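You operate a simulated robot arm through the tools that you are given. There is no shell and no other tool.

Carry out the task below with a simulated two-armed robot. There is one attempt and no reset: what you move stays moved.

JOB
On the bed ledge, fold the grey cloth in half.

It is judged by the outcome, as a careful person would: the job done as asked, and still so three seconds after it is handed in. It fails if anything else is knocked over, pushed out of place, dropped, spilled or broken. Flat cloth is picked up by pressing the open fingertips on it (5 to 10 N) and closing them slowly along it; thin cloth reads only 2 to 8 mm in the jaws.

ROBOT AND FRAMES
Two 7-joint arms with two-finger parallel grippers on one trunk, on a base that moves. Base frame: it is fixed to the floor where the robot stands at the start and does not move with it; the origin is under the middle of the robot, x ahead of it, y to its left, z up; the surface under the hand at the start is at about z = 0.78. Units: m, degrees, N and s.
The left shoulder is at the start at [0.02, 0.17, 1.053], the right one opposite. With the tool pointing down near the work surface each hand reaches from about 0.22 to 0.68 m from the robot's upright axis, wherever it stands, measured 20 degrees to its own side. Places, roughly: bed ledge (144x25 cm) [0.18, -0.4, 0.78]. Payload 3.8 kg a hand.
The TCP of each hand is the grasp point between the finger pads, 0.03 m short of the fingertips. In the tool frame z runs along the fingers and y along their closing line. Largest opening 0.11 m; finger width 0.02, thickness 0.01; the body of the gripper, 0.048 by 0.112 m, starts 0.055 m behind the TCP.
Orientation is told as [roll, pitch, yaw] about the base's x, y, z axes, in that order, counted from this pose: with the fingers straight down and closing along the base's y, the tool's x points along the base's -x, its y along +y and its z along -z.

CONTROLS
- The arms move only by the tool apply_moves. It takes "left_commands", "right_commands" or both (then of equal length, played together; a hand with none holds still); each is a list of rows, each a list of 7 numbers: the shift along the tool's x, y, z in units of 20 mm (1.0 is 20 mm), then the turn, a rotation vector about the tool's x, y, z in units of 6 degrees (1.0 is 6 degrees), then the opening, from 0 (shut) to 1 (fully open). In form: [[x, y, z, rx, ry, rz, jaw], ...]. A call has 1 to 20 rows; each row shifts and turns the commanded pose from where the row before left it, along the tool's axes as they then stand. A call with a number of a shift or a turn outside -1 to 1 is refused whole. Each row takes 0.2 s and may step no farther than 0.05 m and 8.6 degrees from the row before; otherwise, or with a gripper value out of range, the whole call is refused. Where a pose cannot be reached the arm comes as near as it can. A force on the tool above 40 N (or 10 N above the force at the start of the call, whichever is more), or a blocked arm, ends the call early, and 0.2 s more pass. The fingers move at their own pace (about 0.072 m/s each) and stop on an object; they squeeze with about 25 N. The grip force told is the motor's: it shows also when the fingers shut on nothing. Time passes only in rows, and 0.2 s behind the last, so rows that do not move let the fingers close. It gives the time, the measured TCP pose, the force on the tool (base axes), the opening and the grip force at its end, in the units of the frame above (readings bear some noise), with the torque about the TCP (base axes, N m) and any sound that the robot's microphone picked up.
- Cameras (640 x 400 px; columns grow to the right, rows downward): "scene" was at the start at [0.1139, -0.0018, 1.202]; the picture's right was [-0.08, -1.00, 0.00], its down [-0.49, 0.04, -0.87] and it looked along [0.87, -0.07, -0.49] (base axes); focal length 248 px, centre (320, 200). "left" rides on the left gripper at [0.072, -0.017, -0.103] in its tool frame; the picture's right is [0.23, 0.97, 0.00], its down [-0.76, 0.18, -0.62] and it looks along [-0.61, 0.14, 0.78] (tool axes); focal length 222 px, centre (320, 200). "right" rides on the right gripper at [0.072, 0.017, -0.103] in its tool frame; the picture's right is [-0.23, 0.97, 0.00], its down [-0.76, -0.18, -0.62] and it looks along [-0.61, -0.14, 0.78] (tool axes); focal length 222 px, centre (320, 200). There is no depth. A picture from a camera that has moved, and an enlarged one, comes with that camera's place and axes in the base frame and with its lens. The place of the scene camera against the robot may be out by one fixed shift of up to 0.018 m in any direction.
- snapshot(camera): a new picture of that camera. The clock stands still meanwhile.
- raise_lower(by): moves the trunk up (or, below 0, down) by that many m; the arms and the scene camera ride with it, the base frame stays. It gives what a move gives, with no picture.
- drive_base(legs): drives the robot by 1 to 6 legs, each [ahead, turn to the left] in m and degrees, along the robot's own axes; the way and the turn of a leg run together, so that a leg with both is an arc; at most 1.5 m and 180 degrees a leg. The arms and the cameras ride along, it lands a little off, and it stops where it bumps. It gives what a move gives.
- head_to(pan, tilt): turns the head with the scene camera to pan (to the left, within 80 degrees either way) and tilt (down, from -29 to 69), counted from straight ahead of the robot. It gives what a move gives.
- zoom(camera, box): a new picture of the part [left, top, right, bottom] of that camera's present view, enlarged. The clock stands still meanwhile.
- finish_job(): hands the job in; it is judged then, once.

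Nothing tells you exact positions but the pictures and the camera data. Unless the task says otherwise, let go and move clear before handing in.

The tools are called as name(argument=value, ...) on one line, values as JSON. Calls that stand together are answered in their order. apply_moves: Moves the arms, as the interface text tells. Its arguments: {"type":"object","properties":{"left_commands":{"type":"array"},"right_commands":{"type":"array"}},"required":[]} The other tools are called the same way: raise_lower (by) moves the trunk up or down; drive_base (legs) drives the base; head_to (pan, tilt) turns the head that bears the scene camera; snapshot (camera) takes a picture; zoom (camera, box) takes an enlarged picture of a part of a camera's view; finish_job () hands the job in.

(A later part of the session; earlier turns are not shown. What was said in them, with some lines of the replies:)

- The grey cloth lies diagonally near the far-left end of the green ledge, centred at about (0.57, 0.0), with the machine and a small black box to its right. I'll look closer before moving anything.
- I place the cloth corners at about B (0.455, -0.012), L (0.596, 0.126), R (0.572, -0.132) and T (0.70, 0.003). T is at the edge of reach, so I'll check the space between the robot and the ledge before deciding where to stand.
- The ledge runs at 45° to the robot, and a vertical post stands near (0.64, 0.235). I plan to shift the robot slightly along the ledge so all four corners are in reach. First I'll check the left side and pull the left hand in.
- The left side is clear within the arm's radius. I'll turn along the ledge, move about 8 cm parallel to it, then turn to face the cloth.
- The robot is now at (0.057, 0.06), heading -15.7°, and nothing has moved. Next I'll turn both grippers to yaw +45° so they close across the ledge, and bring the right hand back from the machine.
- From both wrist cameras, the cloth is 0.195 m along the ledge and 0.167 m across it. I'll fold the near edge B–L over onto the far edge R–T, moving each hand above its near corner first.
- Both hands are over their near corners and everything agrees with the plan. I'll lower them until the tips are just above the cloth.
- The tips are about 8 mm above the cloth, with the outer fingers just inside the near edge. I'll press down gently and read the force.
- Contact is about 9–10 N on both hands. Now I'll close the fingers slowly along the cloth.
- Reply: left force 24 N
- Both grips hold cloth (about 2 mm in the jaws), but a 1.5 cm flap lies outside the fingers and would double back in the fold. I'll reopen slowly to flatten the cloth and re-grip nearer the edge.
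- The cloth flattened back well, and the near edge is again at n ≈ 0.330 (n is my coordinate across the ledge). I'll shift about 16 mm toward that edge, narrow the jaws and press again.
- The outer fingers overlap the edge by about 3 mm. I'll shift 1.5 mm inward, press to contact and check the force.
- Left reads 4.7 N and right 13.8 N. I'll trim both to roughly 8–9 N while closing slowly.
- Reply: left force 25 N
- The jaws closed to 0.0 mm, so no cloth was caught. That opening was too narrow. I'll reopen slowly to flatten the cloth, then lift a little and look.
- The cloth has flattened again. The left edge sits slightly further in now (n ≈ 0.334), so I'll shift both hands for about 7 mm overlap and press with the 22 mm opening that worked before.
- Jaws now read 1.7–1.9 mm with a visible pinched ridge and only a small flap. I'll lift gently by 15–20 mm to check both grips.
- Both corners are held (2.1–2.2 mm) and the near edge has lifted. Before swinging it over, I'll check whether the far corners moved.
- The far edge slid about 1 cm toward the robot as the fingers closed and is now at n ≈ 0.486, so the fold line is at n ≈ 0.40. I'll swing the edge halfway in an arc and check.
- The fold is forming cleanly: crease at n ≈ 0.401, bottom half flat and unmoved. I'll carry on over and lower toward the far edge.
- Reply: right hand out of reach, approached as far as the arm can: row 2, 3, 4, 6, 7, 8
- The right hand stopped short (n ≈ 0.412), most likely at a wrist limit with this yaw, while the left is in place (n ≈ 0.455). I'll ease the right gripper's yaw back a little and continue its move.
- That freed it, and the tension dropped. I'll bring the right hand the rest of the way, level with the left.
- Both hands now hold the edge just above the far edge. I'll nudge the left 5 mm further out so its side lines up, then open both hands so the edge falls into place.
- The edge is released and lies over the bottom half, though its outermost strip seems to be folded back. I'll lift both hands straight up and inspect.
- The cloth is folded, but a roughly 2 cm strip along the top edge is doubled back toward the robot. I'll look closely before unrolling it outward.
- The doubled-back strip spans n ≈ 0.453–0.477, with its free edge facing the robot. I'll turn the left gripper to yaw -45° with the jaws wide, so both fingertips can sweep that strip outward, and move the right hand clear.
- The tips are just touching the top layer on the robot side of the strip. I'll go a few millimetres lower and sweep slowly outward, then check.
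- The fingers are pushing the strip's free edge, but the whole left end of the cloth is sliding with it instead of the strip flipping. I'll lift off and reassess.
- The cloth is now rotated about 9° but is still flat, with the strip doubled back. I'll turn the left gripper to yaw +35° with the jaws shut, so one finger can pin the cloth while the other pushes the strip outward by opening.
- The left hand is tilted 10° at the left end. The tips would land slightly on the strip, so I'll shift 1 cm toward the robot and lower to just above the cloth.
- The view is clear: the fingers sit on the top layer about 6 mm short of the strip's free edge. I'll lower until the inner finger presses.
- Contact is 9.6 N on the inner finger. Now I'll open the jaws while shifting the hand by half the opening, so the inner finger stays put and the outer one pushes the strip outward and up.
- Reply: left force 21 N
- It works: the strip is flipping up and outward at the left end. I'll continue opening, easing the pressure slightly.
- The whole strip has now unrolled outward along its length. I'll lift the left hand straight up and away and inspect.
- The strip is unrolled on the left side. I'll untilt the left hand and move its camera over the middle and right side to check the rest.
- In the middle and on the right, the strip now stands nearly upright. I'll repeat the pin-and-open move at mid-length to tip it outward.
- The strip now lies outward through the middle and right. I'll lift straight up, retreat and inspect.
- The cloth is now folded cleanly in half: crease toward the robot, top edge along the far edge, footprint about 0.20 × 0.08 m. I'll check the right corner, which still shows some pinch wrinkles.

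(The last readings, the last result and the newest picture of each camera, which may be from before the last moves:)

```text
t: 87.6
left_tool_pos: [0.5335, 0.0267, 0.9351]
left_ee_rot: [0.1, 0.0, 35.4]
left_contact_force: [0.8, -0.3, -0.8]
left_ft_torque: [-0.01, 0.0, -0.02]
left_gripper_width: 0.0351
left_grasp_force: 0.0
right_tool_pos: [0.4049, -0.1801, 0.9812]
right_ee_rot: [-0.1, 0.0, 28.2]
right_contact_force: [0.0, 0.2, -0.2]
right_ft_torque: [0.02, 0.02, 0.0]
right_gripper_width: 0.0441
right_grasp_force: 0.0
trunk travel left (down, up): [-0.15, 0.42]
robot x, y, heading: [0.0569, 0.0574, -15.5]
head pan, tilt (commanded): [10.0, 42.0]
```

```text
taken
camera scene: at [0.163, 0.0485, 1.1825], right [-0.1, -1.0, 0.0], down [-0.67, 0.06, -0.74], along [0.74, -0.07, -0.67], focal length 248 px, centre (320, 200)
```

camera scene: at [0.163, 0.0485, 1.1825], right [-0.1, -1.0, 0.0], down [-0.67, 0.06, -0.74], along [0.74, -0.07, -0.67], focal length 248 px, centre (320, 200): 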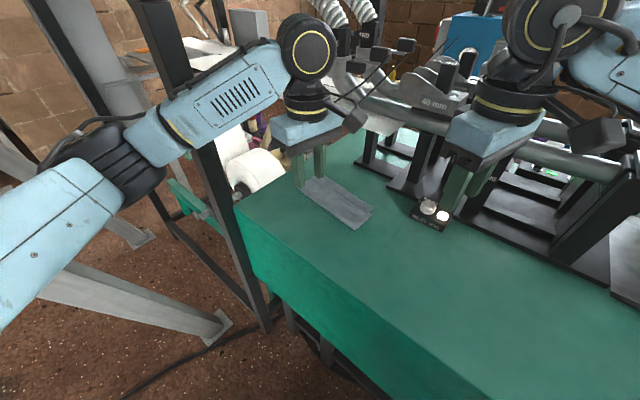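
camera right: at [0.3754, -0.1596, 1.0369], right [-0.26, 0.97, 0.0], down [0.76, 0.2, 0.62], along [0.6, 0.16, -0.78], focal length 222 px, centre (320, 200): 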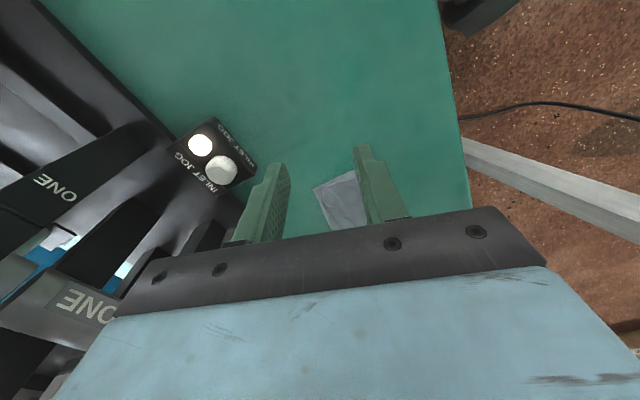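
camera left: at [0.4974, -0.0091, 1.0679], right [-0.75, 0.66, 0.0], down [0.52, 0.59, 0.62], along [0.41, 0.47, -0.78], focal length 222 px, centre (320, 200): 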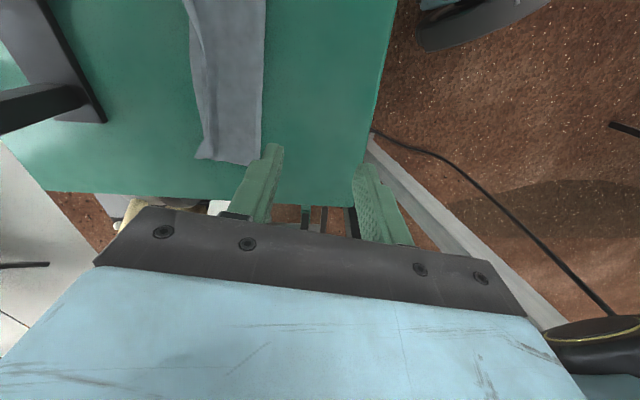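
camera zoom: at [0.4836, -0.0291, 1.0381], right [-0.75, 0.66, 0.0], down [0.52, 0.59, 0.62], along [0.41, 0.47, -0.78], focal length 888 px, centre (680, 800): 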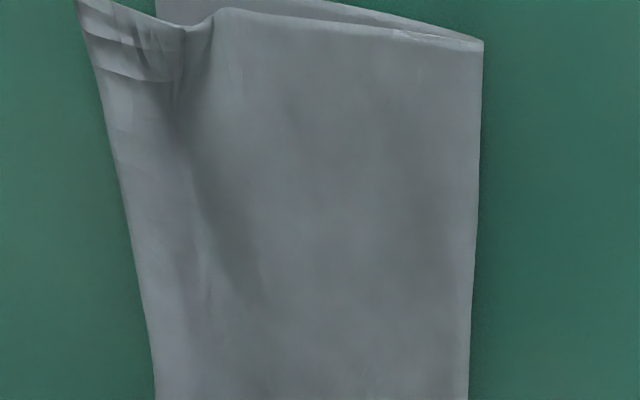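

The right corner of the top layer sits slightly raised. I'll move the right hand further away and press that corner flat with the closed left fingertips, straight down.

apply_moves(left_commands=[[0, 0, 0, 0, 0, 0, 0], [0, 0, 0, 0, 0, 0, 0], [0, 0, 0, 0, 0, 0, 0], [0, 0, 0, 0, 0, 0, 0], [0.32, -0.936, 0, 0, 0, 0, 0], [0.32, -0.936, 0, 0, 0, 0, 0], [0.32, -0.936, 0, 0, 0, 0, 0], [0.32, -0.936, 0.5, 0, 0, 0, 0], [0.32, -0.936, 0.5, 0, 0, 0, 0], [0.32, -0.936, 0.5, 0, 0, 0, 0], [0.32, -0.936, 0.5, 0, 0, 0, 0], [0, 0, 0.8, 0, 0, 0, 0], [0, 0, 0.8, 0, 0, 0, 0], [0, 0, 0, 0, 0, 0, 0]], right_commands=[[1, 0, -0.3, 0, 0, 0, 0.4], [1, 0, -0.3, 0, 0, 0, 0.4], [1, 0, -0.3, 0, 0, 0, 0.4], [1, 0, 0, 0, 0, 0, 0.4], [0, 0, 0, 0, 0, 0, 0.4], [0, 0, 0, 0, 0, 0, 0.4], [0, 0, 0, 0, 0, 0, 0.4], [0, 0, 0, 0, 0, 0, 0.4], [0, 0, 0, 0, 0, 0, 0.4], [0, 0, 0, 0, 0, 0, 0.4], [0, 0, 0, 0, 0, 0, 0.4], [0, 0, 0, 0, 0, 0, 0.4], [0, 0, 0, 0, 0, 0, 0.4], [0, 0, 0, 0, 0, 0, 0.4]])

zoom(camera="left", box=[200, 40, 440, 190])

zoom(camera="scene", box=[290, 165, 402, 235])

```text
t: 90.6
left_tool_pos: [0.5711, -0.1081, 0.8628]
left_ee_rot: [0.0, 0.0, 35.4]
left_contact_force: [-0.4, 0.6, 0.1]
left_ft_torque: [-0.02, 0.03, -0.01]
left_gripper_width: 0.0001
left_grasp_force: 24.8
right_tool_pos: [0.3355, -0.2181, 0.9986]
right_ee_rot: [-0.1, 0.0, 28.2]
right_contact_force: [0.0, -0.8, 0.2]
right_ft_torque: [-0.01, -0.01, -0.05]
right_gripper_width: 0.0441
right_grasp_force: 0.3
trunk travel left (down, up): [-0.15, 0.42]
robot x, y, heading: [0.057, 0.0611, -15.5]
head pan, tilt (commanded): [10.0, 42.0]
```

```text
2.67 times, centred on (320, 115) of left
camera zoom: at [0.5222, -0.1641, 0.9646], right [-0.75, 0.66, 0.0], down [0.52, 0.59, 0.62], along [0.41, 0.47, -0.78], focal length 592 px, centre (320, 427)
```

zoom: 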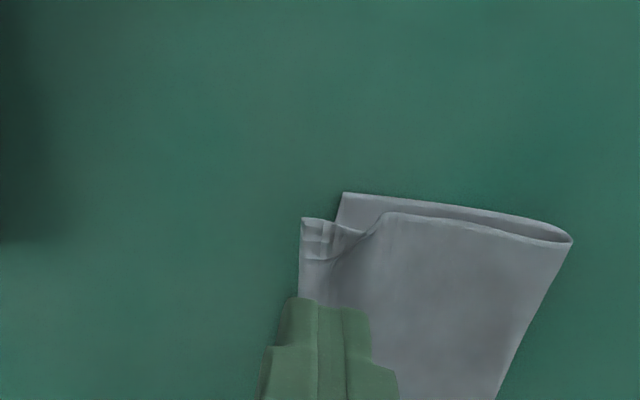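

```text
5.71 times, centred on (346, 200) of scene
camera zoom: at [0.163, 0.0485, 1.1825], right [-0.1, -1.0, 0.0], down [-0.67, 0.06, -0.74], along [0.74, -0.07, -0.67], focal length 1419 px, centre (171, 200)
```

zoom: 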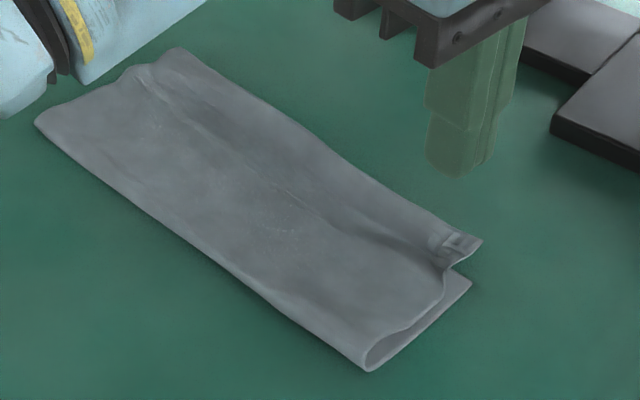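

The closed tips line up over the wrinkled corner. I'll press straight down gently.

apply_moves(left_commands=[[0, 0, 0.8, 0, 0, 0, 0], [0, 0, 0.8, 0, 0, 0, 0], [0, 0, 0.4, 0, 0, 0, 0], [0, 0, 0.2, 0, 0, 0, 0], [0, 0, 0.15, 0, 0, 0, 0], [0, 0, 0.08, 0, 0, 0, 0], [0, 0, 0, 0, 0, 0, 0]])

```text
t: 92.2
left_tool_pos: [0.5728, -0.1065, 0.8137]
left_ee_rot: [0.0, 0.0, 35.4]
left_contact_force: [-0.6, -0.4, 0.5]
left_ft_torque: [0.0, 0.01, 0.0]
left_gripper_width: 0.0
left_grasp_force: 25.5
right_tool_pos: [0.3349, -0.219, 0.9997]
right_ee_rot: [0.1, 0.1, 28.1]
right_contact_force: [0.5, 0.2, 0.3]
right_ft_torque: [-0.02, 0.0, -0.01]
right_gripper_width: 0.0438
right_grasp_force: 0.0
trunk travel left (down, up): [-0.15, 0.42]
robot x, y, heading: [0.0533, 0.0563, -15.8]
head pan, tilt (commanded): [10.0, 42.0]
```

apply_moves(left_commands=[[0, 0, 0.07, 0, 0, 0, 0], [0, 0, 0.05, 0, 0, 0, 0], [0, 0, 0, 0, 0, 0, 0]])

zoom(camera="scene", box=[290, 165, 402, 235])

```text
t: 93.0
left_tool_pos: [0.5719, -0.1079, 0.8122]
left_ee_rot: [0.0, 0.0, 35.4]
left_contact_force: [0.6, 1.1, 3.9]
left_ft_torque: [0.01, 0.04, -0.02]
left_gripper_width: 0.0001
left_grasp_force: 25.0
right_tool_pos: [0.3347, -0.2182, 0.9991]
right_ee_rot: [0.0, 0.0, 28.3]
right_contact_force: [-0.3, -0.6, -0.4]
right_ft_torque: [-0.02, 0.0, 0.01]
right_gripper_width: 0.0441
right_grasp_force: 0.0
trunk travel left (down, up): [-0.15, 0.42]
robot x, y, heading: [0.0569, 0.0589, -15.7]
head pan, tilt (commanded): [10.0, 42.0]
```

```text
5.71 times, centred on (346, 200) of scene
camera zoom: at [0.1627, 0.0487, 1.1826], right [-0.1, -1.0, 0.0], down [-0.67, 0.06, -0.74], along [0.74, -0.07, -0.67], focal length 1419 px, centre (171, 200)
```

zoom: 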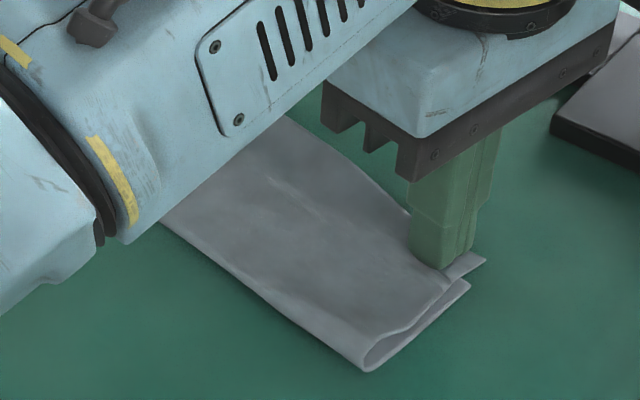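

apply_moves(left_commands=[[0, 0, 0.04, 0, 0, 0, 0], [0, 0, 0, 0, 0, 0, 0], [0, 0, 0, 0, 0, 0, 0], [0, 0, 0, 0, 0, 0, 0], [0, 0, -0.4, 0, 0, 0, 0], [0, 0, -1, 0, 0, 0, 0], [0, 0, -1, 0, 0, 0, 0], [0, 0, -1, 0, 0, 0, 0], [0, 0, -1, 0, 0, 0, 0], [0, 0, -1, 0, 0, 0, 0], [0, 1, 0, 0, 0, 0, 0], [0, 1, 0, 0, 0, 0, 0], [0, 1, 0, 0, 0, 0, 0], [0, 1, 0, 0, 0, 0, 0], [0, 1, 0, 0, 0, 0, 0], [0, 1, 0, 0, 0, 0, 0], [0, 1, 0, 0, 0, 0, 0], [0, 0, 0, 0, 0, 0, 0]])

zoom(camera="scene", box=[290, 165, 402, 235])

zoom(camera="left", box=[80, 0, 400, 200])

```text
t: 96.8
left_tool_pos: [0.4905, 0.0053, 0.919]
left_ee_rot: [0.0, 0.1, 35.4]
left_contact_force: [0.5, -0.8, 0.1]
left_ft_torque: [0.03, -0.02, 0.03]
left_gripper_width: 0.0
left_grasp_force: 25.1
right_tool_pos: [0.3355, -0.2173, 0.9984]
right_ee_rot: [0.0, -0.1, 28.2]
right_contact_force: [-0.6, -0.2, -0.3]
right_ft_torque: [0.01, -0.01, -0.02]
right_gripper_width: 0.044
right_grasp_force: 0.1
trunk travel left (down, up): [-0.15, 0.42]
robot x, y, heading: [0.0561, 0.0539, -15.5]
head pan, tilt (commanded): [10.0, 42.0]
```

```text
5.71 times, centred on (346, 200) of scene
camera zoom: at [0.163, 0.0485, 1.1825], right [-0.1, -1.0, 0.0], down [-0.67, 0.06, -0.74], along [0.74, -0.07, -0.67], focal length 1419 px, centre (171, 200)
```

zoom: 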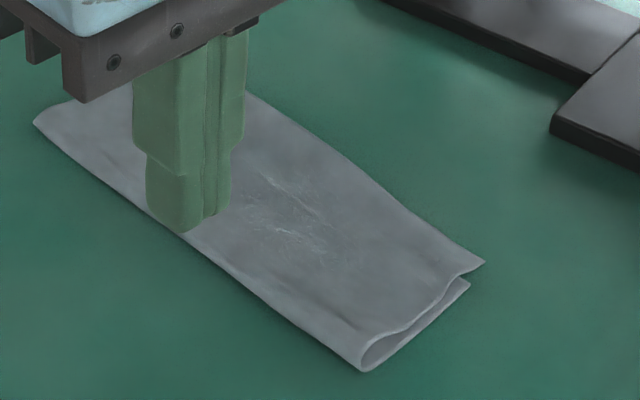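

```text
2.00 times, centred on (240, 100) of left
camera zoom: at [0.4414, -0.0494, 1.0223], right [-0.75, 0.66, 0.0], down [0.52, 0.59, 0.62], along [0.41, 0.47, -0.78], focal length 444 px, centre (480, 400)
```

zoom: 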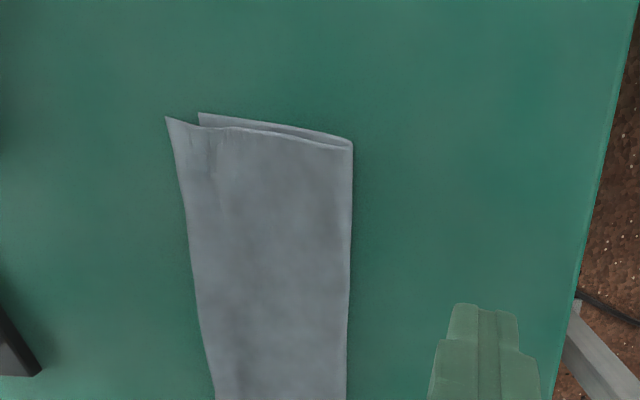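

The corner is flat now and the fold looks tidy. I'll move the left hand off the cloth and check the left end and the overall alignment.

apply_moves(left_commands=[[-0.8, 0.6, -0.5, 0, 0, 0, 0], [-0.8, 0.6, -0.5, 0, 0, 0, 0], [-0.8, 0.6, -0.5, 0, 0, 0, 0], [-0.8, 0.6, 0, 0, 0, 0, 0], [-0.8, 0.6, 0, 0, 0, 0, 0], [0, 0, 0, 0, 0, 0, 0]])

snapshot(camera="left")

zoom(camera="left", box=[100, 0, 356, 160])

zoom(camera="scene", box=[280, 160, 392, 230])

```text
t: 98.2
left_tool_pos: [0.5188, 0.1005, 0.9481]
left_ee_rot: [0.0, 0.0, 35.4]
left_contact_force: [1.1, 0.7, -1.3]
left_ft_torque: [0.04, 0.0, 0.01]
left_gripper_width: 0.0
left_grasp_force: 24.9
right_tool_pos: [0.3352, -0.2181, 1.0001]
right_ee_rot: [0.0, 0.1, 28.2]
right_contact_force: [-0.4, -0.4, -0.6]
right_ft_torque: [-0.02, -0.03, -0.01]
right_gripper_width: 0.0441
right_grasp_force: 0.1
trunk travel left (down, up): [-0.15, 0.42]
robot x, y, heading: [0.0557, 0.0552, -15.4]
head pan, tilt (commanded): [10.0, 42.0]
```

```text
taken
camera left: at [0.4707, 0.0452, 1.0515], right [-0.75, 0.66, 0.0], down [0.52, 0.59, 0.62], along [0.41, 0.47, -0.78], focal length 222 px, centre (320, 200)
```

left: 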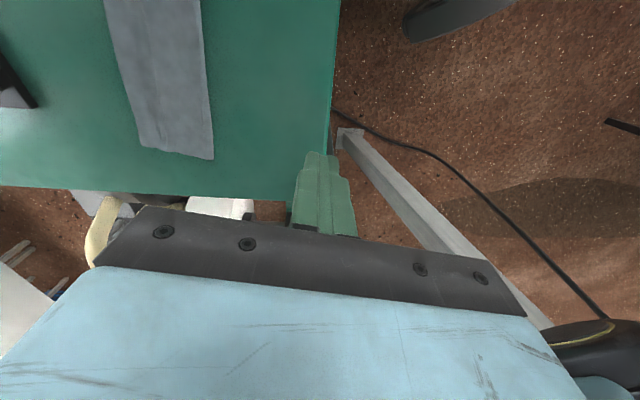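

```text
2.50 times, centred on (228, 80) of left
camera zoom: at [0.4707, 0.0452, 1.0515], right [-0.75, 0.66, 0.0], down [0.52, 0.59, 0.62], along [0.41, 0.47, -0.78], focal length 555 px, centre (550, 500)
```

zoom: 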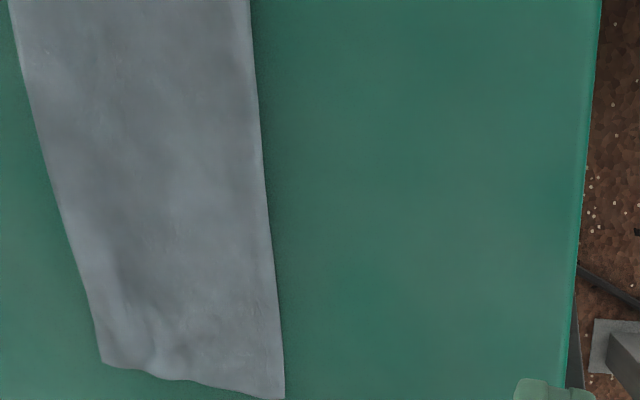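

```text
5.71 times, centred on (336, 195) of scene
camera zoom: at [0.163, 0.0484, 1.1825], right [-0.1, -1.0, 0.0], down [-0.67, 0.06, -0.74], along [0.74, -0.07, -0.67], focal length 1419 px, centre (229, 229)
```

zoom: 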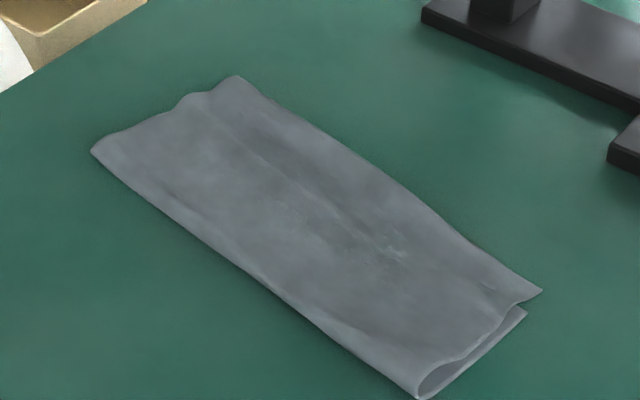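

The cloth lies flat, folded in half, with the edges lined up to about 1 cm. Both hands are clear of it, and I see nothing else disturbed, so I'm handing the job in.

finish_job()

```text
The job is handed in.
```

I folded the grey cloth in half on the bed ledge and handed the job in; I don't have the verdict. In the last pictures it lay flat, with both hands clear and nothing else visibly moved.

- **Alignment:** The crease faces the robot. The top layer sticks out past the bottom one by about 1.2 cm at the right end. At the left end I estimate about 1 cm, but the bottom corner is hidden there.
- **Position:** The left end slid about 2 cm across the ledge while I was straightening the fold. The cloth now sits roughly 8–10° off its original angle, still well on the ledge.
- **How it went:** The first two attempts to pinch the near edge were redone. After the fold, a strip about 2 cm wide along the top edge was doubled back. I unrolled it with the left hand and pressed the right corner flat.
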